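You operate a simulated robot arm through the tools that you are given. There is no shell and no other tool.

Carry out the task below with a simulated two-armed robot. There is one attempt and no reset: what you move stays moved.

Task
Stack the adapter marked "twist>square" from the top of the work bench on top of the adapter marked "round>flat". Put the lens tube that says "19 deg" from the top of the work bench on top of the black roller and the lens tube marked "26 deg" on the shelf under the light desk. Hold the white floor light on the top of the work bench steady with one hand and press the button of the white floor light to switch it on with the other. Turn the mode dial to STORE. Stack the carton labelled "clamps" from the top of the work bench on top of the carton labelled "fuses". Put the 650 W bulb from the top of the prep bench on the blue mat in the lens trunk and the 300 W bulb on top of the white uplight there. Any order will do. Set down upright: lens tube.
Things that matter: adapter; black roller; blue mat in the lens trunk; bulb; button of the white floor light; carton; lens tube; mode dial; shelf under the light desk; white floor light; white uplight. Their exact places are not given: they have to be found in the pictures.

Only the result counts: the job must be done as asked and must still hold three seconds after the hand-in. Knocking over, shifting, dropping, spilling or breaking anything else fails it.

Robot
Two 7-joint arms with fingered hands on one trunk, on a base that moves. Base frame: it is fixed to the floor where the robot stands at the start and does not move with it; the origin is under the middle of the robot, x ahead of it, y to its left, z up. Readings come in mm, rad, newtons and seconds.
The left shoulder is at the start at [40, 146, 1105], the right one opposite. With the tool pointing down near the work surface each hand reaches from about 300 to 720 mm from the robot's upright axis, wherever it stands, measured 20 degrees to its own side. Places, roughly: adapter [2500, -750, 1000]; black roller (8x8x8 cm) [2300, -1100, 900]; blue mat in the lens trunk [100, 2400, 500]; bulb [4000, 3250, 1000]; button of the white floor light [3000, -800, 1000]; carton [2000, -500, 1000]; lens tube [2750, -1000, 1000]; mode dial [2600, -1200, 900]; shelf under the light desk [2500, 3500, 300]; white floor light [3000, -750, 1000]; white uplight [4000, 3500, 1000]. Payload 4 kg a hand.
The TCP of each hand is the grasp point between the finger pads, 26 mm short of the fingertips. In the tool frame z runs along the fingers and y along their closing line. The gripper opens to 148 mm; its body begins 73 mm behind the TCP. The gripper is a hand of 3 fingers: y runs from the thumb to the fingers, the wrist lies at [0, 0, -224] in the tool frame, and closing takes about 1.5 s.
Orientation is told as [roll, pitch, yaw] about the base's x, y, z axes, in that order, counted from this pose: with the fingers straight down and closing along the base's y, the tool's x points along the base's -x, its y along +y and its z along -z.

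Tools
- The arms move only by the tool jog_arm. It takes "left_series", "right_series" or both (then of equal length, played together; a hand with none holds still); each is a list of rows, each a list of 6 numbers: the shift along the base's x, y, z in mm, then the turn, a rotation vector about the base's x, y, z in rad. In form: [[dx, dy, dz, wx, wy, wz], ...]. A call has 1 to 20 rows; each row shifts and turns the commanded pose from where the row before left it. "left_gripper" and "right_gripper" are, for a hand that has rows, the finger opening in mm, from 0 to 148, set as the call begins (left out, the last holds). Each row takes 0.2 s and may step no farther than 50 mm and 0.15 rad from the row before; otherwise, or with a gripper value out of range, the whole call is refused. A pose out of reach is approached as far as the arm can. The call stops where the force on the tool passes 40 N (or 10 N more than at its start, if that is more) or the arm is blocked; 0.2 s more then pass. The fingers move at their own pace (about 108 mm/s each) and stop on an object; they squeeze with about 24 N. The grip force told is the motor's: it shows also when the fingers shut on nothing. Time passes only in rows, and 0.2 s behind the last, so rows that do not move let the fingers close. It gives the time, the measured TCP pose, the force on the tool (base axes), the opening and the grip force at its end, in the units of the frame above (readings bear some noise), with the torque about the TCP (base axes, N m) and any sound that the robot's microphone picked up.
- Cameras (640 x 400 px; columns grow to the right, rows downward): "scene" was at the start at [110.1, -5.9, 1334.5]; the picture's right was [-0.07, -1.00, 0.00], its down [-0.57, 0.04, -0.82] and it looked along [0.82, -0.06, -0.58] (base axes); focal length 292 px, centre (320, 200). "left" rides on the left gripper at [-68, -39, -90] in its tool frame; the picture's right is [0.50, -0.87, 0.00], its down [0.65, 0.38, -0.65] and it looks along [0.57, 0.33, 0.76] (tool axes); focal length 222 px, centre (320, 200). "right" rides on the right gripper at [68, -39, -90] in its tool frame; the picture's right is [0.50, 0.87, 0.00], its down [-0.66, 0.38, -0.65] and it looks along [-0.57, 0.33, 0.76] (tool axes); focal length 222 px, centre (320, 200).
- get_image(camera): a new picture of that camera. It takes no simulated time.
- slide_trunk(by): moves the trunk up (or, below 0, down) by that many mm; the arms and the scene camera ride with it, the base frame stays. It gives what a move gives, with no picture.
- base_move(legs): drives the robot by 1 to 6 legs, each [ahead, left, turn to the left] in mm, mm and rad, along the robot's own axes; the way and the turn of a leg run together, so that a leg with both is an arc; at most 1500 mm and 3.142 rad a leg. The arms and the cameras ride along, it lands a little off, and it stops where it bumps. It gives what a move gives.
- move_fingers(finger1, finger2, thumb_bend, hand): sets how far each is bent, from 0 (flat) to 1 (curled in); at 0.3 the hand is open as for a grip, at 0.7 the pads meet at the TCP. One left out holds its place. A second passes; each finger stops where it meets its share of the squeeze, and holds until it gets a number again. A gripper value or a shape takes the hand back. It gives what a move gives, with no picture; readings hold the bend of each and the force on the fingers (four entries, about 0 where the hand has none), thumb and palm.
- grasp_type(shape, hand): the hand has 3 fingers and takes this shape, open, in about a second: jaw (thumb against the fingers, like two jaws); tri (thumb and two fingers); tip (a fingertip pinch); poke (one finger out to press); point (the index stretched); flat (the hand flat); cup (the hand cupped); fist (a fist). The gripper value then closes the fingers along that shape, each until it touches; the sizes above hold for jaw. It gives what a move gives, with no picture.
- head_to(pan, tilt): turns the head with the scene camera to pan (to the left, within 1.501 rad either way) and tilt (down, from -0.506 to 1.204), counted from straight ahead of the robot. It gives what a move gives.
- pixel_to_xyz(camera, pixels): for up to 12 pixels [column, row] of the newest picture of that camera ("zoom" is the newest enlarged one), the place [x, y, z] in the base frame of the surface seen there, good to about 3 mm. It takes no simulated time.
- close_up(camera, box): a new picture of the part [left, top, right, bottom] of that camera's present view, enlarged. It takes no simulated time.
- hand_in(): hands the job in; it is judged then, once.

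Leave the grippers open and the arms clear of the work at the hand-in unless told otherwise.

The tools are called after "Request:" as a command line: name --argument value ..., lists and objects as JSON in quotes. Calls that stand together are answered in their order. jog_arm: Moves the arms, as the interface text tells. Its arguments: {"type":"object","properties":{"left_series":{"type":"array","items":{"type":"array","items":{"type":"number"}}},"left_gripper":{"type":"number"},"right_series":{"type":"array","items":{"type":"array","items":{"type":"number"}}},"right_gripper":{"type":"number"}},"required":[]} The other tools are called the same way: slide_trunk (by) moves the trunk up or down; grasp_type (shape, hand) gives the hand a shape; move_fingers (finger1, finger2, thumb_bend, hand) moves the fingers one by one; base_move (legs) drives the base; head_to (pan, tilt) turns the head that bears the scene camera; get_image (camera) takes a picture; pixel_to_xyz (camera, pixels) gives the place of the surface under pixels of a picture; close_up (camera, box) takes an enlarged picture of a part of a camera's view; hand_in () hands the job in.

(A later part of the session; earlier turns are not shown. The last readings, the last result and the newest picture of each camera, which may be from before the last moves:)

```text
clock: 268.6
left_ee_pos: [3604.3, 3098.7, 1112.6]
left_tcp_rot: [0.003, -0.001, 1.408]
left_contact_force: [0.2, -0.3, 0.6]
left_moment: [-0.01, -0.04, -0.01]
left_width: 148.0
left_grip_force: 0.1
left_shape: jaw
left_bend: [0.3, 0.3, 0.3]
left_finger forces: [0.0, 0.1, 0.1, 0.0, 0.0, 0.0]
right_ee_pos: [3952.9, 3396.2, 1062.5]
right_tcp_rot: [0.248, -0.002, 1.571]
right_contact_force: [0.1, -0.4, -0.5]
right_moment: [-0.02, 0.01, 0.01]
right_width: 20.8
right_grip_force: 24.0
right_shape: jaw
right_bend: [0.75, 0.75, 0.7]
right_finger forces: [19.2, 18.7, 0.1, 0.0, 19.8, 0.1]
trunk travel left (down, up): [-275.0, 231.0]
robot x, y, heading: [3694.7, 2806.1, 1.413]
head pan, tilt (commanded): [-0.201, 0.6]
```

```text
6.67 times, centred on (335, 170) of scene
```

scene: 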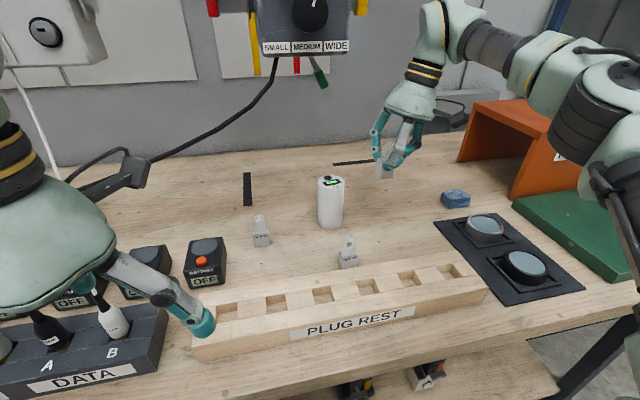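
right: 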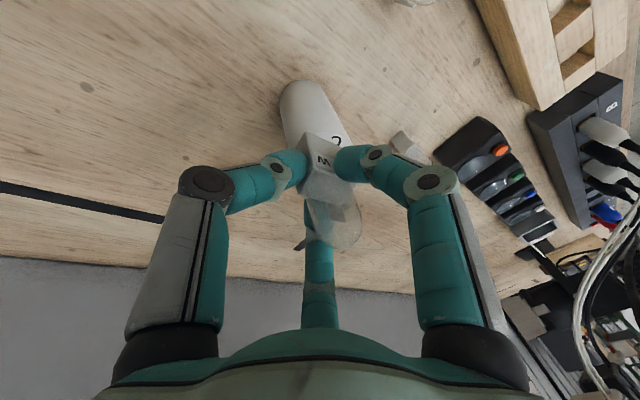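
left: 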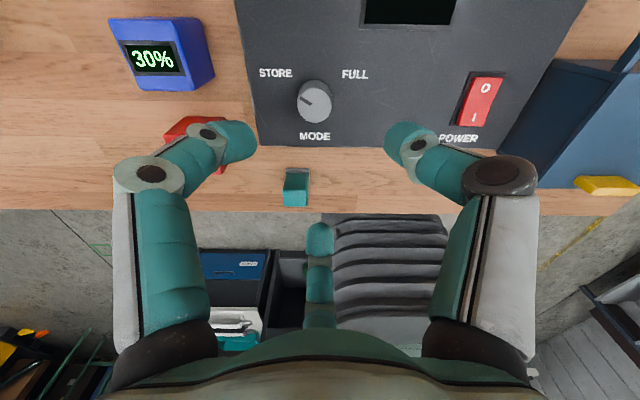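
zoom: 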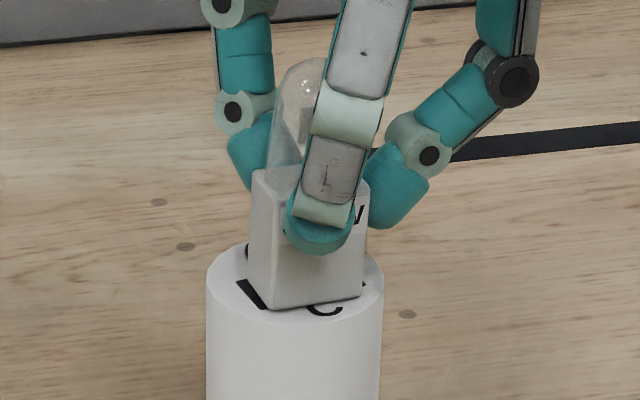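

Request:
jog_arm --right_series '[[0, 0, -1, 0, 0, 0], [0, 0, -0.8, 0, 0, 0], [0, 0, 0, 0, 0, 0]]'

```text
clock: 269.4
left_ee_pos: [3603.9, 3097.3, 1112.4]
left_tcp_rot: [0.0, -0.002, 1.407]
left_contact_force: [-0.2, 0.1, -0.3]
left_moment: [0.05, 0.02, -0.01]
left_width: 147.9
left_grip_force: 0.1
left_shape: jaw
left_bend: [0.3, 0.3, 0.3]
left_finger forces: [0.1, 0.1, 0.0, 0.0, 0.0, 0.1]
right_ee_pos: [3953.1, 3395.4, 1061.5]
right_tcp_rot: [0.251, -0.002, 1.573]
right_contact_force: [-0.3, 0.4, 3.9]
right_moment: [0.03, 0.0, -0.01]
right_width: 21.0
right_grip_force: 24.7
right_shape: jaw
right_bend: [0.75, 0.75, 0.7]
right_finger forces: [19.5, 19.3, 0.0, 0.0, 21.0, 0.0]
trunk travel left (down, up): [-275.0, 231.0]
robot x, y, heading: [3697.4, 2803.5, 1.415]
head pan, tilt (commanded): [-0.201, 0.6]
```

Contact (3.9 N). I open slightly first and look.

Request:
jog_arm --right_series '[[0, 0, 0, 0, 0, 0], [0, 0, 0, 0, 0, 0], [0, 0, 0, 0, 0, 0]]' --right_gripper 45

Request:
close_up --camera "scene" --box '[310, 120, 360, 190]'

Request:
get_image --camera "right"

```text
clock: 270.2
left_ee_pos: [3604.2, 3097.8, 1111.9]
left_tcp_rot: [0.002, -0.003, 1.407]
left_contact_force: [0.0, 0.6, -0.3]
left_moment: [-0.02, -0.01, -0.01]
left_width: 147.6
left_grip_force: 0.1
left_shape: jaw
left_bend: [0.3, 0.3, 0.3]
left_finger forces: [0.0, 0.0, 0.0, 0.0, 0.0, 0.1]
right_ee_pos: [3952.1, 3395.4, 1060.2]
right_tcp_rot: [0.25, -0.004, 1.573]
right_contact_force: [0.4, 0.4, -0.3]
right_moment: [-0.03, 0.01, -0.01]
right_width: 44.7
right_grip_force: 0.0
right_shape: jaw
right_bend: [0.77, 0.77, 0.7]
right_finger forces: [0.0, 0.0, 0.1, 0.0, 0.0, 0.0]
trunk travel left (down, up): [-275.0, 231.0]
robot x, y, heading: [3694.5, 2804.5, 1.413]
head pan, tilt (commanded): [-0.201, 0.6]
```

```text
5.71 times, centred on (335, 155) of scene
```

zoom: 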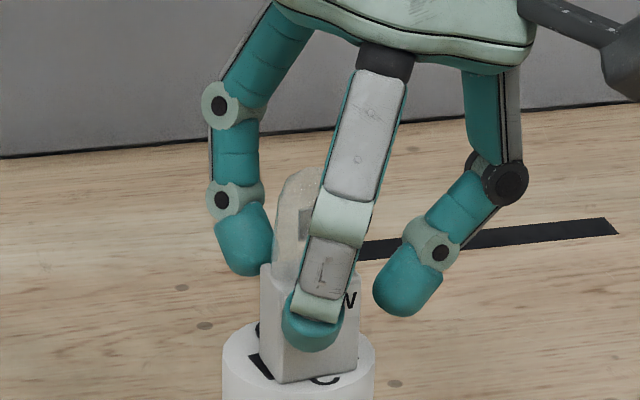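

```text
taken
```

right: 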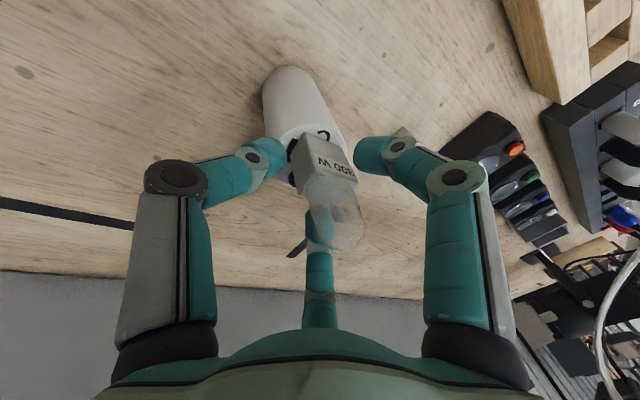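

The bulb stands on the uplight. I open to 70 and withdraw along the hand's axis.

Request:
jog_arm --right_series '[[0, 0, 0, 0, 0, 0], [0, 0, 0, 0, 0, 0], [5, 0, 20, 0, 0, 0], [7, 0, 28, 0, 0, 0], [9, -3, 35, 0, 0, 0], [15, -10, 20, 0, 0, 0], [30, -20, 0, 0, 0, 0], [30, -20, 0, 0, 0, 0], [0, 0, 0, 0, 0, 0]]' --right_gripper 72

Request:
get_image --camera "scene"

Request:
close_up --camera "scene" --box '[280, 110, 400, 240]'

```text
clock: 272.2
left_ee_pos: [3603.1, 3099.6, 1111.9]
left_tcp_rot: [0.002, 0.0, 1.408]
left_contact_force: [-0.5, -0.2, -0.1]
left_moment: [-0.01, 0.0, -0.03]
left_width: 148.0
left_grip_force: 0.0
left_shape: jaw
left_bend: [0.3, 0.3, 0.3]
left_finger forces: [0.0, 0.0, 0.0, 0.0, 0.0, 0.1]
right_ee_pos: [4048.1, 3360.1, 1170.7]
right_tcp_rot: [0.249, -0.002, 1.572]
right_contact_force: [0.2, 0.5, -0.2]
right_moment: [0.02, -0.01, 0.01]
right_width: 71.5
right_grip_force: 0.1
right_shape: jaw
right_bend: [0.37, 0.37, 0.7]
right_finger forces: [0.1, 0.1, 0.1, 0.0, 0.0, 0.0]
right hand out of reach, approached as far as the arm can: row 5, 7, 8
trunk travel left (down, up): [-275.0, 231.0]
robot x, y, heading: [3695.5, 2809.2, 1.409]
head pan, tilt (commanded): [-0.201, 0.6]
```

```text
taken
```

scene: 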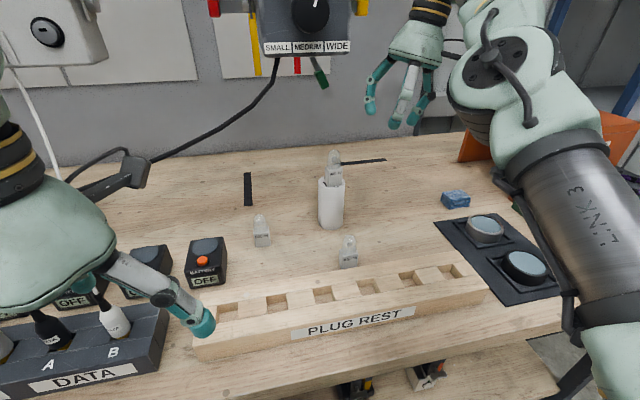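

```text
3.08 times, centred on (340, 175) of scene
```

zoom: 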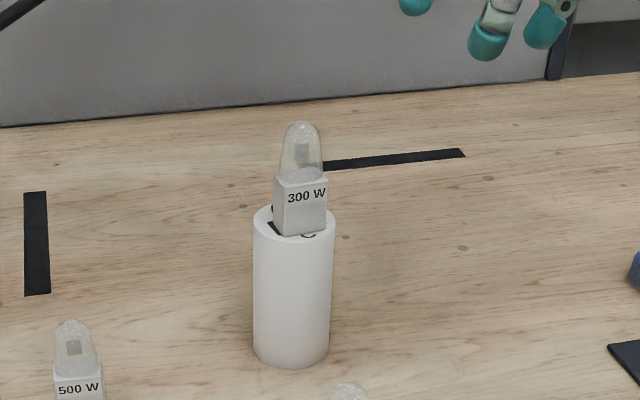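

The 300 W bulb stands on the uplight. Next the 650 W bulb: I un-tilt the right hand, draw it back from under the box and turn it -0.525.

Request:
jog_arm --right_series '[[-10, -25, -10, 0, -0.083, 0], [-10, -25, -10, 0, -0.083, 0], [-10, -25, -10, 0, -0.083, 0], [-20, -15, -5, 0, 0, -0.13], [-25, 0, -5, 0, 0, -0.13], [-25, 0, -5, 0, 0, -0.13], [-25, 4, -5, 0, 0, -0.135], [0, 0, 0, 0, 0, 0]]' --right_gripper 66

Request:
get_image --camera "scene"

Request:
get_image --camera "right"

```text
clock: 274.2
left_ee_pos: [3613.8, 3098.5, 1111.4]
left_tcp_rot: [0.005, -0.002, 1.399]
left_contact_force: [-0.4, -0.2, 0.3]
left_moment: [0.02, -0.12, 0.0]
left_width: 147.6
left_grip_force: 0.1
left_shape: jaw
left_bend: [0.3, 0.3, 0.3]
left_finger forces: [0.0, 0.0, 0.0, 0.0, 0.0, 0.0]
right_ee_pos: [3985.0, 3382.9, 1160.9]
right_tcp_rot: [0.029, 0.01, 0.983]
right_contact_force: [0.4, 0.4, 0.6]
right_moment: [-0.01, 0.0, 0.0]
right_width: 66.1
right_grip_force: 0.0
right_shape: jaw
right_bend: [0.39, 0.39, 0.7]
right_finger forces: [0.1, 0.0, 0.0, 0.0, 0.0, 0.1]
right hand out of reach, approached as far as the arm can: row 1, 2, 3, 4, 5, 6
trunk travel left (down, up): [-275.0, 231.0]
robot x, y, heading: [3696.4, 2803.1, 1.402]
head pan, tilt (commanded): [-0.201, 0.6]
stopped in row 8 (right hand): the arm was blocked; the commanded pose is now the measured one
```

```text
taken
```

scene: 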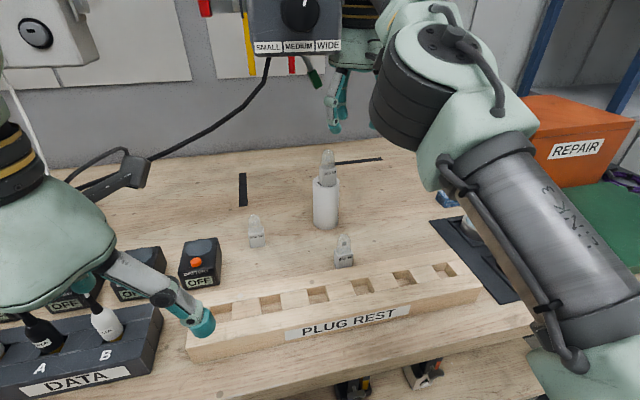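

```text
taken
```

right: 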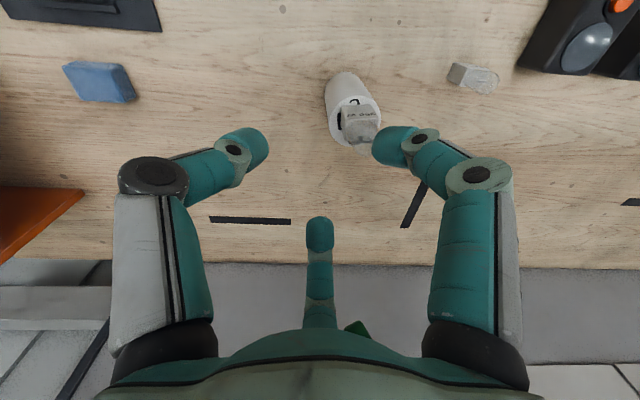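

The hand was caught beside the FOCUS box (unreachable rows at that height). It must first go to +x, away from box and bulb. I move +x in small steps.

Request:
jog_arm --right_series '[[20, 0, 0, 0, 0, 0], [25, 0, 0, 0, 0, 0], [25, -5, 0, 0, 0, 0], [0, 0, 0, 0, 0, 0]]'

Request:
get_image --camera "scene"

```text
clock: 275.2
left_ee_pos: [3603.8, 3099.1, 1111.9]
left_tcp_rot: [0.0, -0.001, 1.406]
left_contact_force: [-0.6, 0.4, 0.0]
left_moment: [-0.03, -0.03, -0.01]
left_width: 147.9
left_grip_force: 0.0
left_shape: jaw
left_bend: [0.3, 0.3, 0.3]
left_finger forces: [0.0, 0.1, 0.0, 0.1, 0.1, 0.1]
right_ee_pos: [4029.0, 3377.9, 1167.2]
right_tcp_rot: [0.015, 0.0, 1.009]
right_contact_force: [0.4, 0.4, -0.1]
right_moment: [0.02, -0.06, -0.01]
right_width: 66.2
right_grip_force: 0.1
right_shape: jaw
right_bend: [0.39, 0.39, 0.7]
right_finger forces: [0.0, 0.0, 0.0, 0.0, 0.1, 0.1]
right hand out of reach, approached as far as the arm can: row 2
trunk travel left (down, up): [-275.0, 231.0]
robot x, y, heading: [3698.4, 2804.1, 1.412]
head pan, tilt (commanded): [-0.201, 0.6]
```

```text
taken
```

scene: 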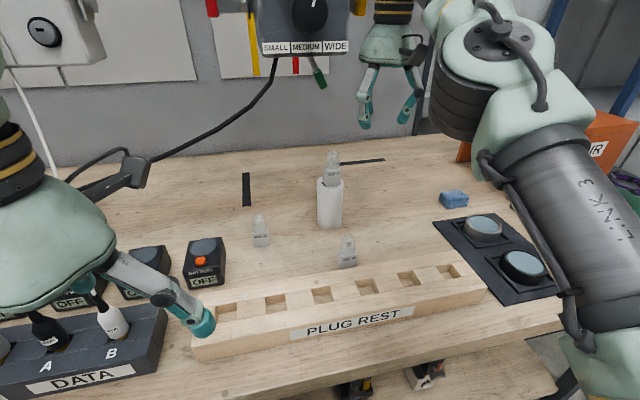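

Free again; bulb and lamp box unchanged. Now I draw the hand toward the robot.

Request:
jog_arm --right_series '[[10, -25, 0, 0, 0, 0], [0, -30, 0, 0, 0, 0], [0, -30, 0, 0, 0, 0], [0, -30, 0, 0, 0, 0], [0, 0, 0, 0, 0, 0]]'

Request:
get_image --camera "scene"

```text
clock: 276.4
left_ee_pos: [3605.7, 3099.4, 1111.3]
left_tcp_rot: [0.0, -0.001, 1.403]
left_contact_force: [0.3, 0.5, 0.4]
left_moment: [-0.03, 0.0, 0.02]
left_width: 147.7
left_grip_force: 0.1
left_shape: jaw
left_bend: [0.3, 0.3, 0.3]
left_finger forces: [0.0, 0.1, 0.1, 0.0, 0.1, 0.1]
right_ee_pos: [4040.9, 3262.0, 1167.3]
right_tcp_rot: [0.016, 0.002, 1.006]
right_contact_force: [-1.6, -0.1, -0.7]
right_moment: [-0.02, 0.0, 0.0]
right_width: 66.2
right_grip_force: 0.1
right_shape: jaw
right_bend: [0.39, 0.39, 0.7]
right_finger forces: [0.0, 0.1, 0.0, 0.0, 0.0, 0.0]
trunk travel left (down, up): [-275.0, 231.0]
robot x, y, heading: [3694.9, 2806.6, 1.406]
head pan, tilt (commanded): [-0.201, 0.6]
```

```text
taken
```

scene: 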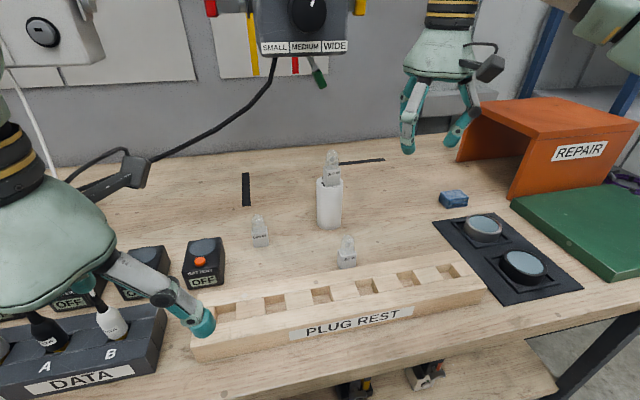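

Now at (4041, 3262, 1167). To stay clear of the box I lean the wrist 0.21 rad toward the robot, and move above the 650 W bulb at z≈1015.

Request:
jog_arm --right_series '[[0, 0, -20, 0.096, -0.0135, 0.02], [0, 0, -20, 0.105, 0, 0.02], [-25, 0, -28, 0, 0, 0], [-30, 0, -28, 0, 0, 0], [-30, 3, -28, 0, 0, 0], [-31, 4, -28, 0, 0, 0], [0, 0, 0, 0, 0, 0]]'

Request:
get_image --camera "scene"

Request:
get_image --camera "right"

```text
clock: 278.0
left_ee_pos: [3607.7, 3098.2, 1113.6]
left_tcp_rot: [0.003, -0.002, 1.404]
left_contact_force: [0.0, 0.6, -0.7]
left_moment: [-0.03, 0.0, 0.0]
left_width: 147.9
left_grip_force: 0.0
left_shape: jaw
left_bend: [0.3, 0.3, 0.3]
left_finger forces: [0.0, 0.1, 0.1, 0.0, 0.0, 0.0]
right_ee_pos: [3928.3, 3270.4, 1016.8]
right_tcp_rot: [0.113, -0.176, 1.039]
right_contact_force: [0.2, -0.5, 0.3]
right_moment: [-0.01, 0.03, -0.01]
right_width: 66.2
right_grip_force: 0.1
right_shape: jaw
right_bend: [0.39, 0.39, 0.7]
right_finger forces: [0.0, 0.0, 0.0, 0.1, 0.1, 0.0]
trunk travel left (down, up): [-275.0, 231.0]
robot x, y, heading: [3700.2, 2803.7, 1.402]
head pan, tilt (commanded): [-0.201, 0.6]
```

```text
taken
```

scene: 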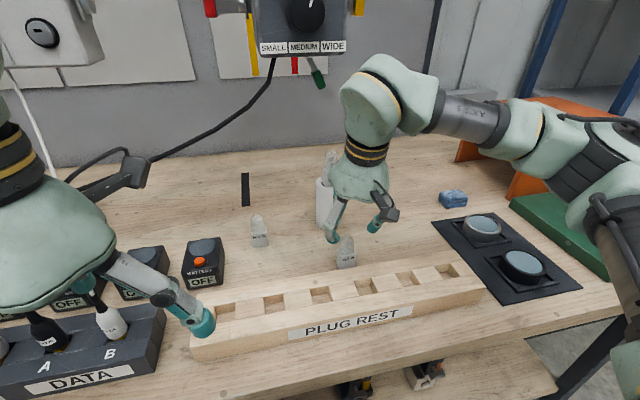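

```text
taken
```

right: 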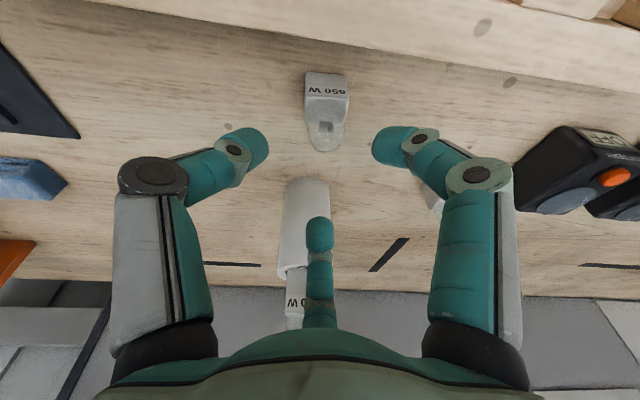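

Request:
close_up --camera "right" --box '[280, 50, 380, 150]'

Request:
pixel_to_xyz --camera "zoom" --pixels '[[300, 160], [260, 170], [340, 175], [265, 130], [335, 130], [255, 215], [350, 220], [300, 100], [300, 270], [230, 20], [400, 40]]'

```text
4.00 times, centred on (330, 100) of right
```

zoom: 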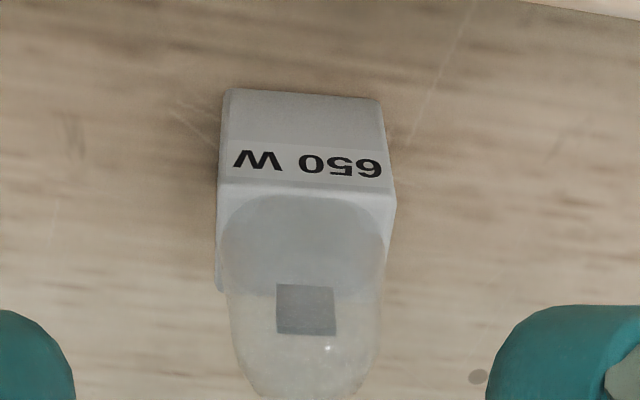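

```text
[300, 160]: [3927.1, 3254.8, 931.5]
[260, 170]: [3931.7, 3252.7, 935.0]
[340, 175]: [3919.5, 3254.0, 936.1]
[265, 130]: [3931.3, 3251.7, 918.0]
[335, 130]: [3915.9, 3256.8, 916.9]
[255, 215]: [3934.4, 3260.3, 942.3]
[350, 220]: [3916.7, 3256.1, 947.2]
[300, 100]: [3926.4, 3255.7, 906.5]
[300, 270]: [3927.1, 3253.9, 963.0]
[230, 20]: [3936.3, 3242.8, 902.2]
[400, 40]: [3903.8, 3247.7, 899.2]
```

650 W base: centre ≈ (3925.5, 3265.5). I descend to (3925.5, 3266, 943).

Request:
jog_arm --right_series '[[-1.5, -2.2, -28, 0, 0, 0], [-1.3, -2.2, -28, 0, 0, 0], [0, 0, -18, 0, 0, 0], [0, 0, 0, 0, 0, 0]]'

Request:
get_image --camera "right"

Request:
close_up --camera "scene" --box '[270, 120, 450, 300]'

```text
clock: 279.0
left_ee_pos: [3606.3, 3099.4, 1112.2]
left_tcp_rot: [0.001, -0.002, 1.403]
left_contact_force: [-0.3, 0.5, 0.3]
left_moment: [0.0, 0.0, -0.01]
left_width: 147.8
left_grip_force: 0.0
left_shape: jaw
left_bend: [0.3, 0.3, 0.3]
left_finger forces: [0.0, 0.1, 0.1, 0.0, 0.0, 0.0]
right_ee_pos: [3923.0, 3265.2, 942.9]
right_tcp_rot: [0.112, -0.175, 1.04]
right_contact_force: [0.3, 2.0, 0.9]
right_moment: [-0.03, 0.01, -0.08]
right_width: 65.9
right_grip_force: 0.0
right_shape: jaw
right_bend: [0.39, 0.39, 0.7]
right_finger forces: [1.9, 0.1, 0.0, 0.0, 0.0, 0.0]
trunk travel left (down, up): [-275.0, 231.0]
robot x, y, heading: [3697.4, 2805.5, 1.407]
head pan, tilt (commanded): [-0.201, 0.6]
```

```text
taken
```

right: 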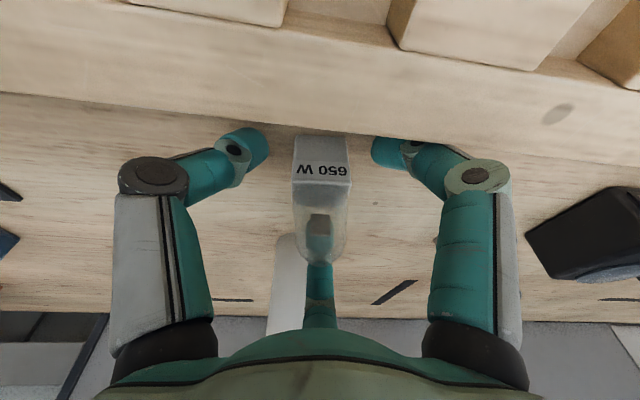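

```text
2.22 times, centred on (360, 210) of scene
```

zoom: 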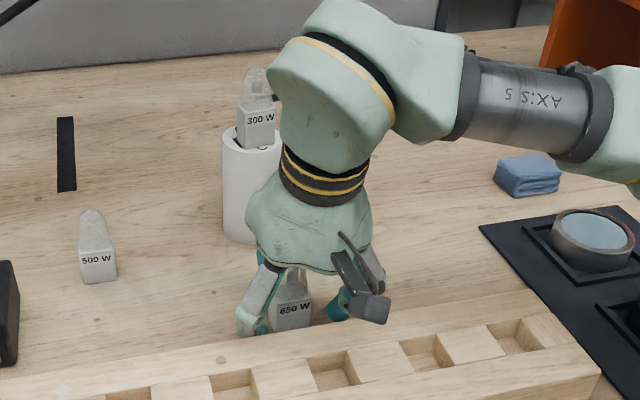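

finger1 brushes the plug rest (1.9 N). I shift (+2.5, +5) away from it and check.

Request:
jog_arm --right_series '[[2.5, 5, 0, 0, 0, 0], [0, 0, 0, 0, 0, 0]]'

Request:
get_image --camera "right"

```text
clock: 279.6
left_ee_pos: [3606.3, 3098.6, 1111.7]
left_tcp_rot: [0.002, -0.003, 1.403]
left_contact_force: [0.6, 0.1, 0.3]
left_moment: [0.02, 0.0, -0.01]
left_width: 147.8
left_grip_force: 0.1
left_shape: jaw
left_bend: [0.3, 0.3, 0.3]
left_finger forces: [0.0, 0.1, 0.1, 0.0, 0.0, 0.0]
right_ee_pos: [3927.0, 3270.7, 943.0]
right_tcp_rot: [0.11, -0.177, 1.041]
right_contact_force: [-0.6, 0.2, -0.3]
right_moment: [-0.03, -0.01, -0.02]
right_width: 66.0
right_grip_force: 0.0
right_shape: jaw
right_bend: [0.39, 0.39, 0.7]
right_finger forces: [0.0, 0.0, 0.1, 0.0, 0.1, 0.0]
trunk travel left (down, up): [-275.0, 231.0]
robot x, y, heading: [3699.5, 2808.8, 1.409]
head pan, tilt (commanded): [-0.201, 0.6]
```

```text
taken
```

right: 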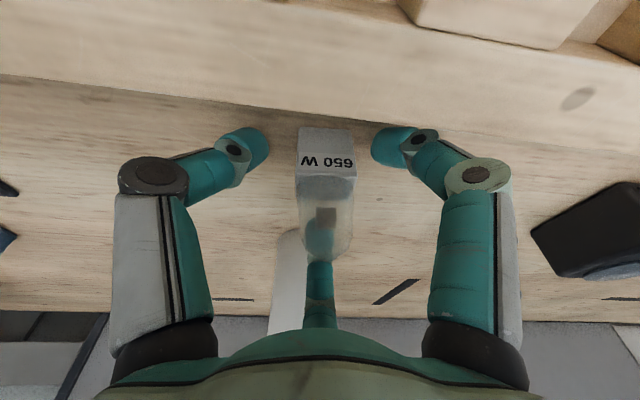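

Free now, and the base lies between the fingers. I close.

Request:
jog_arm --right_series '[[0, 0, 0, 0, 0, 0], [0, 0, 0, 0, 0, 0], [0, 0, 0, 0, 0, 0], [0, 0, 0, 0, 0, 0], [0, 0, 0, 0, 0, 0]]' --right_gripper 0

Request:
get_image --camera "right"

Request:
close_up --camera "scene" --box '[300, 180, 400, 280]'

```text
clock: 280.8
left_ee_pos: [3605.8, 3098.7, 1111.3]
left_tcp_rot: [0.002, -0.002, 1.403]
left_contact_force: [0.7, 0.2, -0.5]
left_moment: [0.02, 0.0, 0.02]
left_width: 147.7
left_grip_force: 0.0
left_shape: jaw
left_bend: [0.3, 0.3, 0.3]
left_finger forces: [0.0, 0.0, 0.1, 0.0, 0.0, 0.1]
right_ee_pos: [3926.1, 3270.0, 943.3]
right_tcp_rot: [0.111, -0.177, 1.039]
right_contact_force: [0.2, 0.2, 0.8]
right_moment: [-0.02, -0.02, 0.0]
right_width: 25.9
right_grip_force: 24.1
right_shape: jaw
right_bend: [0.76, 0.71, 0.7]
right_finger forces: [17.9, 20.4, 0.0, 0.0, 19.7, 0.0]
trunk travel left (down, up): [-275.0, 231.0]
robot x, y, heading: [3696.3, 2801.7, 1.408]
head pan, tilt (commanded): [-0.201, 0.6]
```

```text
taken
```

right: 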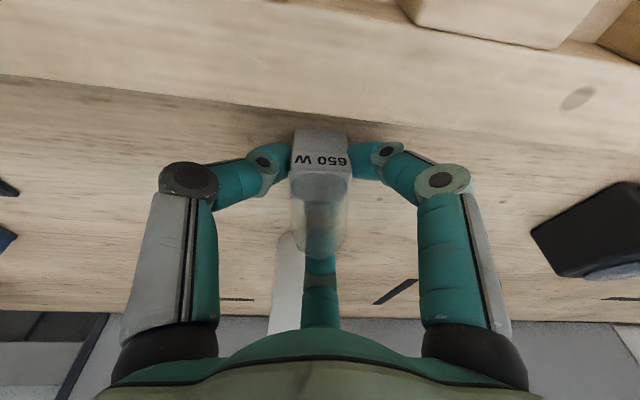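

```text
4.00 times, centred on (350, 230) of scene
```

zoom: 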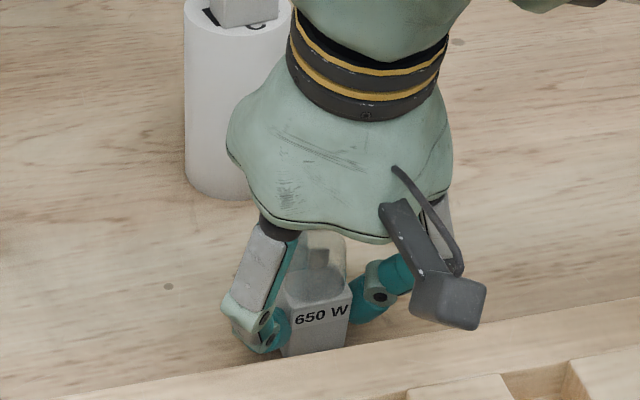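

Gripped (18-20 N each). I lift 70 mm, then draw back toward the robot and raise.

Request:
jog_arm --right_series '[[0, 0, 10, 0, 0, 0], [0, 0, 30, 0, 0, 0], [0, 0, 30, 0, 0, 0], [0, -35, 5, 0, 0, 0], [0, -40, 10, 0, 0, 0], [0, -40, 20, 0, 0, 0], [10, -30, 30, 0, 0, 0], [10, 0, 30, 0, 0, 0], [0, 0, 0, 0, 0, 0]]'

Request:
get_image --camera "scene"

Request:
get_image --camera "right"

```text
clock: 282.8
left_ee_pos: [3606.4, 3099.0, 1110.1]
left_tcp_rot: [0.003, 0.0, 1.403]
left_contact_force: [0.3, -0.7, -0.1]
left_moment: [-0.02, -0.01, -0.03]
left_width: 147.8
left_grip_force: 0.0
left_shape: jaw
left_bend: [0.3, 0.3, 0.3]
left_finger forces: [0.1, 0.1, 0.0, 0.0, 0.2, 0.0]
right_ee_pos: [3947.0, 3124.8, 1108.1]
right_tcp_rot: [0.11, -0.174, 1.039]
right_contact_force: [-0.2, -0.6, -0.8]
right_moment: [0.04, 0.01, 0.0]
right_width: 25.7
right_grip_force: 23.7
right_shape: jaw
right_bend: [0.76, 0.71, 0.7]
right_finger forces: [17.8, 20.5, 0.1, 0.0, 19.6, 0.0]
trunk travel left (down, up): [-275.0, 231.0]
robot x, y, heading: [3697.3, 2806.1, 1.406]
head pan, tilt (commanded): [-0.201, 0.6]
```

```text
taken
```

scene: 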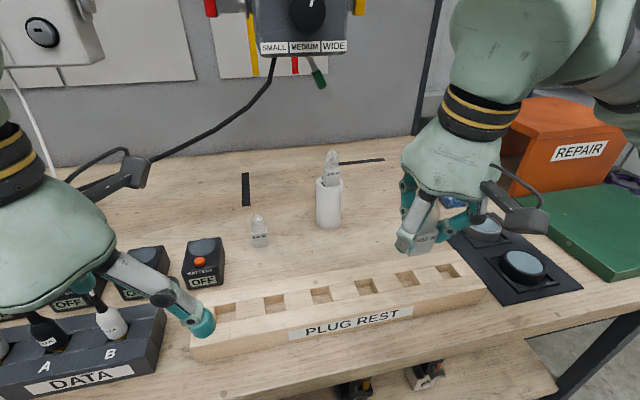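

```text
taken
```

right: 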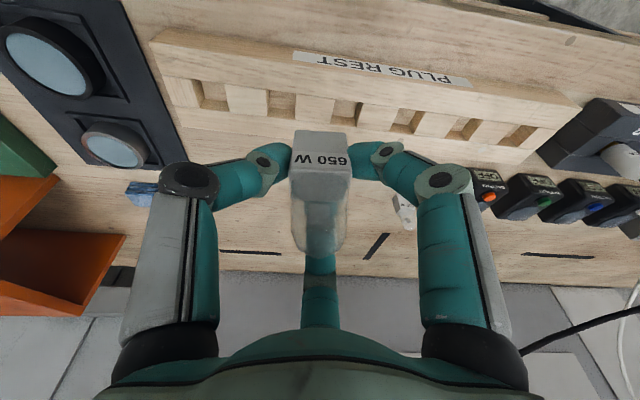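

The 650 W bulb is held. I back off and turn to face -x, then look along the way to the lens trunk.

Request:
base_move --legs '[[-380, 0, 0], [0, 0, 1.735]]'

Request:
head_to --pan 0.0 --tilt 0.3

Request:
get_image --camera "scene"

```text
clock: 289.4
left_ee_pos: [3359.2, 2297.5, 1111.8]
left_tcp_rot: [0.002, -0.002, 3.13]
left_contact_force: [-0.3, -0.6, 0.3]
left_moment: [0.03, -0.04, 0.0]
left_width: 147.9
left_grip_force: 0.0
left_shape: jaw
left_bend: [0.3, 0.3, 0.3]
left_finger forces: [0.1, 0.0, 0.1, 0.0, 0.0, 0.0]
right_ee_pos: [3280.0, 2630.3, 1109.1]
right_tcp_rot: [0.11, -0.178, 2.768]
right_contact_force: [0.2, 0.9, -0.3]
right_moment: [0.0, 0.01, -0.01]
right_width: 25.7
right_grip_force: 23.6
right_shape: jaw
right_bend: [0.76, 0.71, 0.7]
right_finger forces: [17.8, 20.3, 0.0, 0.0, 19.6, 0.0]
trunk travel left (down, up): [-275.0, 231.0]
robot x, y, heading: [3636.0, 2432.5, 3.133]
head pan, tilt (commanded): [-0.201, 0.6]
```

```text
clock: 290.2
left_ee_pos: [3359.2, 2298.3, 1111.5]
left_tcp_rot: [0.0, -0.003, 3.132]
left_contact_force: [-0.3, 0.0, -0.4]
left_moment: [0.01, -0.02, -0.02]
left_width: 147.7
left_grip_force: 0.0
left_shape: jaw
left_bend: [0.3, 0.3, 0.3]
left_finger forces: [0.0, 0.0, 0.0, 0.0, 0.0, 0.0]
right_ee_pos: [3279.8, 2630.6, 1108.6]
right_tcp_rot: [0.11, -0.177, 2.768]
right_contact_force: [0.7, 0.1, -1.6]
right_moment: [0.03, -0.03, 0.03]
right_width: 26.0
right_grip_force: 24.1
right_shape: jaw
right_bend: [0.76, 0.71, 0.7]
right_finger forces: [17.9, 20.3, 0.0, 0.0, 19.6, 0.0]
trunk travel left (down, up): [-275.0, 231.0]
robot x, y, heading: [3632.9, 2432.5, 3.14]
head pan, tilt (commanded): [0.0, 0.3]
```

```text
taken
```

scene: 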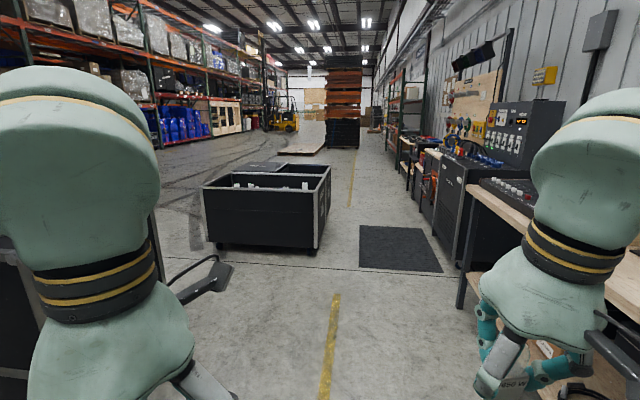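

Request:
pixel_to_xyz --camera "scene" --pixels '[[312, 248], [207, 240], [329, 168], [362, 230], [440, 270], [358, 268], [440, 215], [455, 180], [350, 190], [270, 165], [300, 172], [465, 265]]'

Request:
close_up --camera "scene" --box '[190, 130, 350, 260]'

```text
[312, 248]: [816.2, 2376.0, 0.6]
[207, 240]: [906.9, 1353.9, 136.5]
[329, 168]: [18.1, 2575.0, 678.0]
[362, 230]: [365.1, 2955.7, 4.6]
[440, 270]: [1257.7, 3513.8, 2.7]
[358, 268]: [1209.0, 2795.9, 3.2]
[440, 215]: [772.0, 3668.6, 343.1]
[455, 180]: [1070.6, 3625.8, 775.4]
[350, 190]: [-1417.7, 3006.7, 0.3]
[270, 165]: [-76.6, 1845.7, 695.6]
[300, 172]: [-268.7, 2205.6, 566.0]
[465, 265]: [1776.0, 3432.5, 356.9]
```

```text
3.08 times, centred on (270, 195) of scene
```

zoom: 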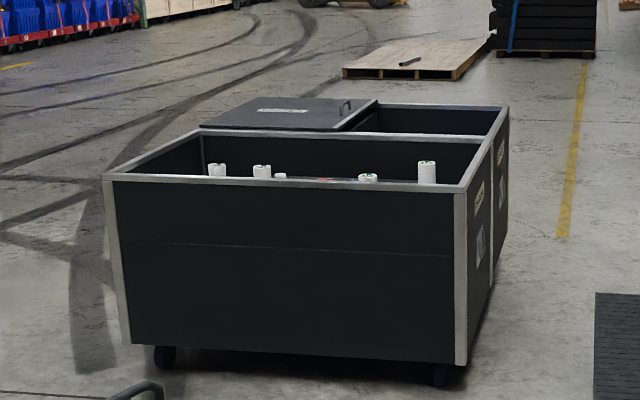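

The corridor north of the trunks (y 2600-3600) is open, with a thin floor mat. I drive ahead 1500, right 530, then ahead 2050 in legs.

Request:
base_move --legs '[[1500, 0, 0], [0, -540, 0], [700, 0, 0]]'

Request:
get_image --camera "scene"

```text
clock: 303.8
left_ee_pos: [1177.8, 2902.7, 1112.0]
left_tcp_rot: [0.0, -0.004, 3.112]
left_contact_force: [-0.5, 0.7, -0.1]
left_moment: [0.01, -0.03, 0.0]
left_width: 147.9
left_grip_force: 0.0
left_shape: jaw
left_bend: [0.3, 0.3, 0.3]
left_finger forces: [0.0, 0.0, 0.0, 0.0, 0.1, 0.0]
right_ee_pos: [1103.9, 3236.4, 1108.5]
right_tcp_rot: [0.113, -0.175, 2.746]
right_contact_force: [0.2, 0.1, 0.6]
right_moment: [-0.01, 0.03, 0.0]
right_width: 26.0
right_grip_force: 24.3
right_shape: jaw
right_bend: [0.76, 0.71, 0.7]
right_finger forces: [17.7, 20.3, 0.1, 0.0, 19.6, 0.1]
trunk travel left (down, up): [-275.0, 231.0]
robot x, y, heading: [1453.0, 3029.8, 3.121]
head pan, tilt (commanded): [0.0, 0.3]
```

```text
taken
```

scene: 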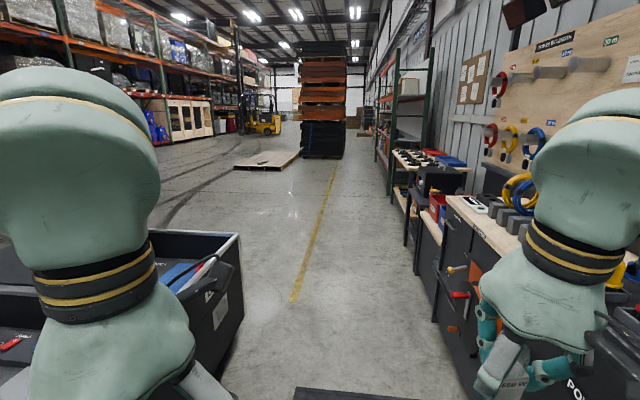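

I see the trunk with something blue inside at (180,275). I enlarge and measure.

Request:
head_to --pan 0.25 --tilt 0.45

Request:
get_image --camera "scene"

Request:
pixel_to_xyz --camera "scene" --pixels '[[305, 180], [260, 210], [280, 250], [300, 230], [320, 200], [310, 260], [330, 300], [200, 220], [240, 190], [300, 330], [380, 180], [250, 240]]'

```text
clock: 304.5
left_ee_pos: [1177.6, 2902.6, 1111.4]
left_tcp_rot: [0.001, -0.001, 3.11]
left_contact_force: [0.6, -1.0, -0.2]
left_moment: [0.0, 0.01, -0.01]
left_width: 148.0
left_grip_force: 0.1
left_shape: jaw
left_bend: [0.3, 0.3, 0.3]
left_finger forces: [0.0, 0.0, 0.1, 0.0, 0.1, 0.0]
right_ee_pos: [1104.1, 3236.4, 1109.1]
right_tcp_rot: [0.11, -0.177, 2.746]
right_contact_force: [0.0, -0.4, -1.4]
right_moment: [0.0, 0.01, 0.03]
right_width: 25.8
right_grip_force: 24.3
right_shape: jaw
right_bend: [0.76, 0.71, 0.7]
right_finger forces: [17.8, 20.3, 0.1, 0.0, 19.5, 0.1]
trunk travel left (down, up): [-275.0, 231.0]
robot x, y, heading: [1457.0, 3030.1, 3.119]
head pan, tilt (commanded): [0.25, 0.45]
```

```text
taken
```

scene: 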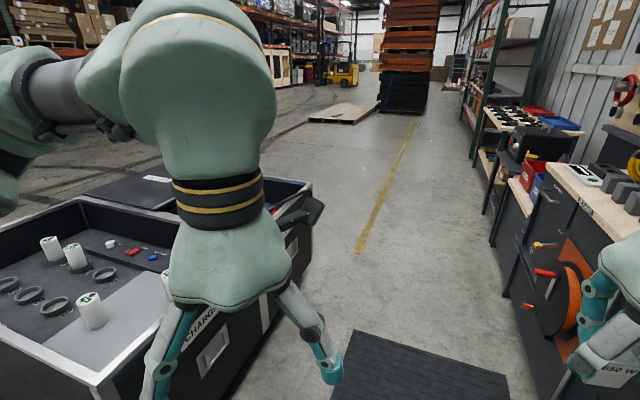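

```text
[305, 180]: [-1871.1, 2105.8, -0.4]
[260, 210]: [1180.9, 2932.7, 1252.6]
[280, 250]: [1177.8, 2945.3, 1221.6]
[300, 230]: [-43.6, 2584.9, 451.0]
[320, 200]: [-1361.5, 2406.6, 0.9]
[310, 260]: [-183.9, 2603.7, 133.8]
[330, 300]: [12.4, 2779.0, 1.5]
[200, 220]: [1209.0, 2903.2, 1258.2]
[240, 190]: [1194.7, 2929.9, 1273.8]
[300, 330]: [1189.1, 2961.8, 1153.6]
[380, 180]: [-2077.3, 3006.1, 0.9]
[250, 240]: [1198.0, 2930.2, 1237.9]
```

The trunk's north face runs through (-44, 2585) and (-184, 2604). I drive ahead 1130 and turn left to face the lens trunk.

Request:
base_move --legs '[[1130, 0, 0], [0, 0, 1.45]]'

Request:
head_to --pan 0.0 --tilt 0.7

Request:
get_image --camera "scene"

```text
clock: 313.9
left_ee_pos: [396.2, 2782.7, 1112.2]
left_tcp_rot: [0.001, -0.002, -1.756]
left_contact_force: [0.6, 0.0, -0.1]
left_moment: [-0.01, -0.01, 0.0]
left_width: 148.0
left_grip_force: 0.1
left_shape: jaw
left_bend: [0.3, 0.3, 0.3]
left_finger forces: [0.0, 0.0, 0.0, 0.1, 0.0, 0.0]
right_ee_pos: [54.7, 2761.2, 1109.1]
right_tcp_rot: [0.111, -0.177, -2.12]
right_contact_force: [0.6, 0.6, -0.5]
right_moment: [0.02, 0.02, -0.02]
right_width: 25.4
right_grip_force: 23.7
right_shape: jaw
right_bend: [0.76, 0.71, 0.7]
right_finger forces: [17.7, 20.2, 0.0, 0.0, 19.5, 0.0]
trunk travel left (down, up): [-275.0, 231.0]
robot x, y, heading: [311.2, 3078.9, -1.747]
head pan, tilt (commanded): [0.25, 0.45]
```

```text
clock: 314.7
left_ee_pos: [395.9, 2781.0, 1112.6]
left_tcp_rot: [0.002, -0.003, -1.756]
left_contact_force: [0.2, -0.8, 0.2]
left_moment: [-0.02, 0.02, 0.03]
left_width: 148.0
left_grip_force: 0.0
left_shape: jaw
left_bend: [0.3, 0.3, 0.3]
left_finger forces: [0.1, 0.0, 0.1, 0.0, 0.0, 0.0]
right_ee_pos: [55.5, 2760.2, 1109.0]
right_tcp_rot: [0.111, -0.177, -2.12]
right_contact_force: [-0.4, 0.4, 0.6]
right_moment: [-0.02, 0.03, 0.0]
right_width: 25.8
right_grip_force: 24.0
right_shape: jaw
right_bend: [0.76, 0.71, 0.7]
right_finger forces: [17.8, 20.1, 0.0, 0.1, 19.5, 0.0]
trunk travel left (down, up): [-275.0, 231.0]
robot x, y, heading: [312.5, 3076.4, -1.754]
head pan, tilt (commanded): [0.0, 0.7]
```

```text
taken
```

scene: 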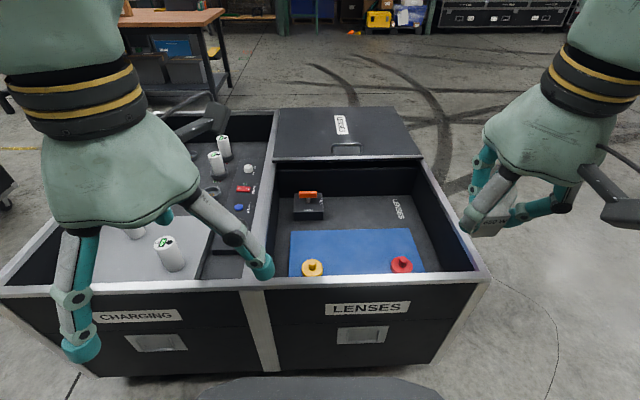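

The blue mat lies open in the lens trunk at (355,250), with a yellow and a red knob near its front. I measure it.

Request:
close_up --camera "scene" --box '[260, 160, 470, 300]'

Request:
pixel_to_xyz --camera "scene" --pixels '[[292, 232], [415, 230], [355, 240], [355, 265], [312, 265], [402, 263], [380, 245], [330, 245], [300, 282], [450, 280], [308, 195], [395, 205]]'

```text
2.86 times, centred on (365, 230) of scene
```

zoom: 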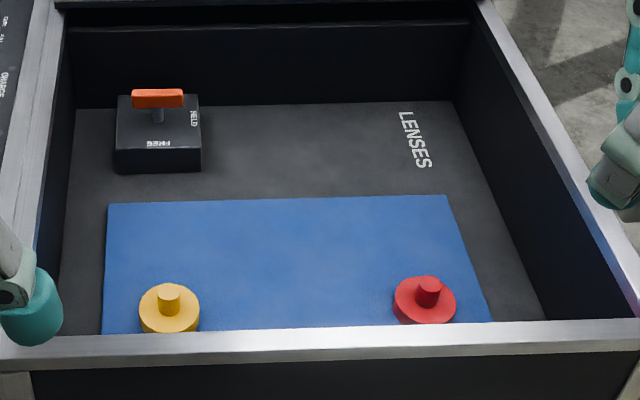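

```text
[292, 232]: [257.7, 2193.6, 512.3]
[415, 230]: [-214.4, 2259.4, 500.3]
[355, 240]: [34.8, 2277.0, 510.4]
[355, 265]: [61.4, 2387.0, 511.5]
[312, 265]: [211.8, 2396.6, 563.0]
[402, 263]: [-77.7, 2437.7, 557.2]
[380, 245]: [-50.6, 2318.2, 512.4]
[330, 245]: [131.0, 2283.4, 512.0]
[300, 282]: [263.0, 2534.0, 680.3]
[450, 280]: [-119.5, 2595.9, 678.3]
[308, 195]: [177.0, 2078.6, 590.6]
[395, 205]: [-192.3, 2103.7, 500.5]
```

Mat top z ≈ 511, free middle around (40, 2315). I drive 200 nearer and lower the trunk 100.

Request:
base_move --legs '[[200, 20, 0.02]]'

Request:
slide_trunk --by -100

Request:
get_image --camera "scene"

Request:
pixel_to_xyz --camera "scene" --pixels '[[355, 240], [355, 200], [300, 240], [400, 240], [320, 290], [350, 300], [420, 290], [280, 200], [430, 200], [380, 220]]'

```text
clock: 316.3
left_ee_pos: [388.9, 2586.5, 1111.7]
left_tcp_rot: [0.002, -0.003, -1.734]
left_contact_force: [0.3, -0.3, -0.7]
left_moment: [0.0, 0.0, -0.02]
left_width: 147.9
left_grip_force: 0.1
left_shape: jaw
left_bend: [0.3, 0.3, 0.3]
left_finger forces: [0.0, 0.0, 0.0, 0.0, 0.0, 0.0]
right_ee_pos: [49.0, 2558.8, 1109.1]
right_tcp_rot: [0.111, -0.176, -2.1]
right_contact_force: [0.2, 0.2, -0.3]
right_moment: [0.01, 0.03, 0.0]
right_width: 26.0
right_grip_force: 24.4
right_shape: jaw
right_bend: [0.76, 0.71, 0.7]
right_finger forces: [17.6, 20.3, 0.0, 0.1, 19.4, 0.0]
trunk travel left (down, up): [-275.0, 231.0]
robot x, y, heading: [293.6, 2882.8, -1.732]
head pan, tilt (commanded): [0.0, 0.7]
```

```text
clock: 317.6
left_ee_pos: [389.3, 2586.0, 1013.1]
left_tcp_rot: [0.003, -0.002, -1.735]
left_contact_force: [-0.4, -0.6, -0.1]
left_moment: [0.04, 0.0, -0.01]
left_width: 147.7
left_grip_force: 0.1
left_shape: jaw
left_bend: [0.3, 0.3, 0.3]
left_finger forces: [0.0, 0.1, 0.1, 0.1, 0.1, 0.0]
right_ee_pos: [48.4, 2558.6, 1010.3]
right_tcp_rot: [0.112, -0.176, -2.099]
right_contact_force: [0.2, -0.4, -0.7]
right_moment: [-0.02, 0.01, 0.0]
right_width: 25.8
right_grip_force: 24.1
right_shape: jaw
right_bend: [0.76, 0.71, 0.7]
right_finger forces: [17.7, 20.3, 0.1, 0.0, 19.6, 0.0]
trunk travel left (down, up): [-175.0, 331.0]
robot x, y, heading: [299.7, 2877.7, -1.734]
head pan, tilt (commanded): [0.0, 0.7]
```

```text
taken
```

scene: 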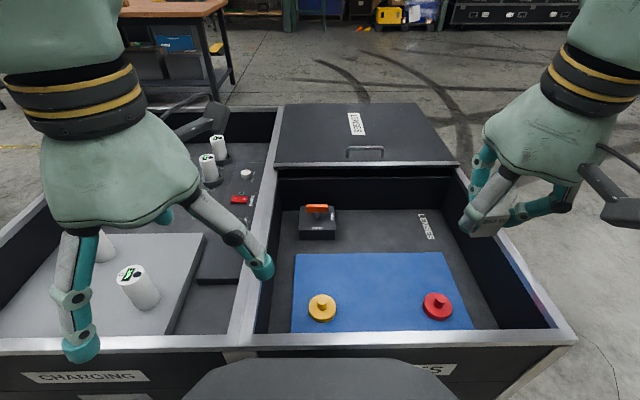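

```text
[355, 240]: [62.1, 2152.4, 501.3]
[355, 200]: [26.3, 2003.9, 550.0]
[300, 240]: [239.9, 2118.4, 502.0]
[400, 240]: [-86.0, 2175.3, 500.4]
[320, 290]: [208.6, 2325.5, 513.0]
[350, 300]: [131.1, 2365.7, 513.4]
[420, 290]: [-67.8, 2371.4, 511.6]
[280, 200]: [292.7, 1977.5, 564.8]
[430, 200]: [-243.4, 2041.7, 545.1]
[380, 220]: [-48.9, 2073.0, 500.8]
```

The whole mat is visible now. I read its middle.

Request:
pixel_to_xyz --camera "scene" --pixels '[[378, 285], [378, 270], [297, 256], [440, 254], [468, 325], [294, 330], [322, 310], [437, 308], [350, 280], [410, 280]]'

Request:
jog_arm --right_series '[[0, -40, 0, 0, 0, 0], [0, -40, 0, 0, 0, 0], [0, -40, 0, 0, 0, 0], [0, -40, 0, 0, 0, 0], [0, -40, 0, 0, 0, 0], [0, -38, 0, 0, 0, 0], [0, 0, 0, 0, 0, 0]]'

Request:
get_image --camera "scene"

```text
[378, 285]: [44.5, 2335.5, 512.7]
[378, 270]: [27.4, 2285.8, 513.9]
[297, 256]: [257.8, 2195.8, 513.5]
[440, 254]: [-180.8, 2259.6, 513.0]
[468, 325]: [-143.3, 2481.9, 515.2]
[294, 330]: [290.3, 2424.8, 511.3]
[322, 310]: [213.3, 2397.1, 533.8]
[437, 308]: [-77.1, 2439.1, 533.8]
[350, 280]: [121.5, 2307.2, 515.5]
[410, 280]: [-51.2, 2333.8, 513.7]
```

```text
clock: 319.2
left_ee_pos: [388.6, 2586.5, 1013.1]
left_tcp_rot: [0.003, -0.003, -1.735]
left_contact_force: [-0.6, -0.2, -0.4]
left_moment: [-0.05, 0.0, 0.02]
left_width: 148.0
left_grip_force: 0.0
left_shape: jaw
left_bend: [0.3, 0.3, 0.3]
left_finger forces: [0.0, 0.1, 0.0, 0.0, 0.0, 0.0]
right_ee_pos: [47.8, 2323.3, 1009.1]
right_tcp_rot: [0.111, -0.177, -2.099]
right_contact_force: [-0.7, 0.5, -0.7]
right_moment: [-0.02, 0.03, 0.0]
right_width: 25.8
right_grip_force: 23.8
right_shape: jaw
right_bend: [0.76, 0.71, 0.7]
right_finger forces: [17.7, 20.2, 0.1, 0.0, 19.5, 0.0]
trunk travel left (down, up): [-175.0, 331.0]
robot x, y, heading: [297.3, 2878.9, -1.732]
head pan, tilt (commanded): [0.0, 0.7]
```

```text
taken
```

scene: 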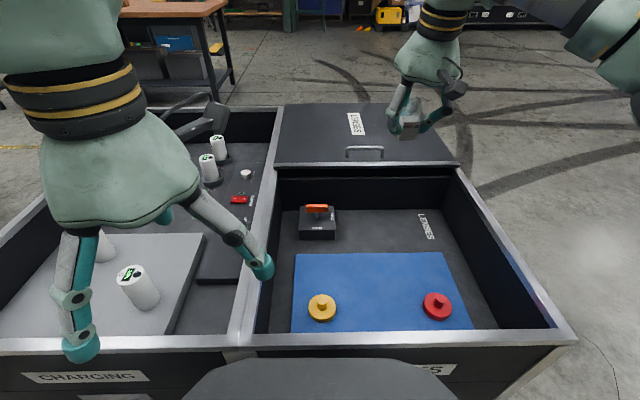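

The hand is above the mat's middle. I descend to z≈620 first.

Request:
jog_arm --right_series '[[0, 0, -43, 0, 0, 0], [0, 0, -43, 0, 0, 0], [0, 0, -43, 0, 0, 0], [0, 0, -43, 0, 0, 0], [0, 0, -43, 0, 0, 0], [0, 0, -43, 0, 0, 0], [0, 0, 0, 0, 0, 0]]'

Request:
get_image --camera "scene"

```text
clock: 320.8
left_ee_pos: [388.6, 2586.2, 1012.5]
left_tcp_rot: [0.002, -0.002, -1.735]
left_contact_force: [0.2, 0.0, -0.3]
left_moment: [0.01, -0.01, 0.03]
left_width: 147.7
left_grip_force: 0.0
left_shape: jaw
left_bend: [0.3, 0.3, 0.3]
left_finger forces: [0.0, 0.0, 0.0, 0.0, 0.0, 0.0]
right_ee_pos: [48.0, 2320.8, 751.2]
right_tcp_rot: [0.112, -0.177, -2.1]
right_contact_force: [0.0, 0.5, -0.2]
right_moment: [-0.02, 0.02, -0.01]
right_width: 25.6
right_grip_force: 24.0
right_shape: jaw
right_bend: [0.76, 0.71, 0.7]
right_finger forces: [17.8, 20.3, 0.1, 0.1, 19.5, 0.1]
trunk travel left (down, up): [-175.0, 331.0]
robot x, y, heading: [297.8, 2882.2, -1.731]
head pan, tilt (commanded): [0.0, 0.7]
```

```text
taken
```

scene: 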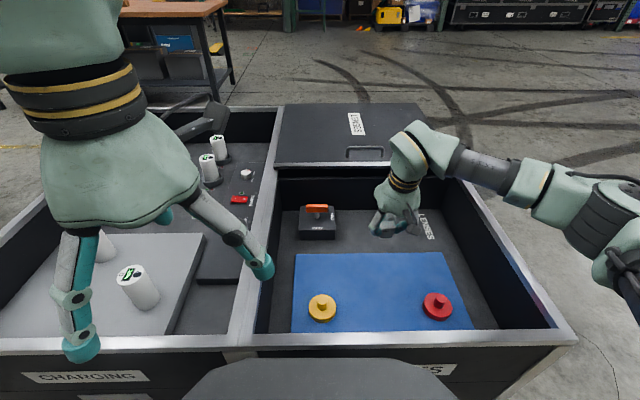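

The forearm leads out over the west wall of the trunk. I check its height there.

Request:
pixel_to_xyz --camera "scene" --pixels '[[450, 160], [490, 170], [530, 190], [560, 205], [590, 220], [610, 260], [545, 320], [470, 190], [395, 180], [630, 280]]'

```text
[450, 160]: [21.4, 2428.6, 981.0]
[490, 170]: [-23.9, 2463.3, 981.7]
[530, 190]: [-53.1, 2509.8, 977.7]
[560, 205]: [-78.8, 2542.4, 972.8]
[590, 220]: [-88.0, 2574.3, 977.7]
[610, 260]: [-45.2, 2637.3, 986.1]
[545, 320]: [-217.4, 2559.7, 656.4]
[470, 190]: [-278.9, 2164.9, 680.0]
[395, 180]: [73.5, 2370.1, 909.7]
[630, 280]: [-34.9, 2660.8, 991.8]
```

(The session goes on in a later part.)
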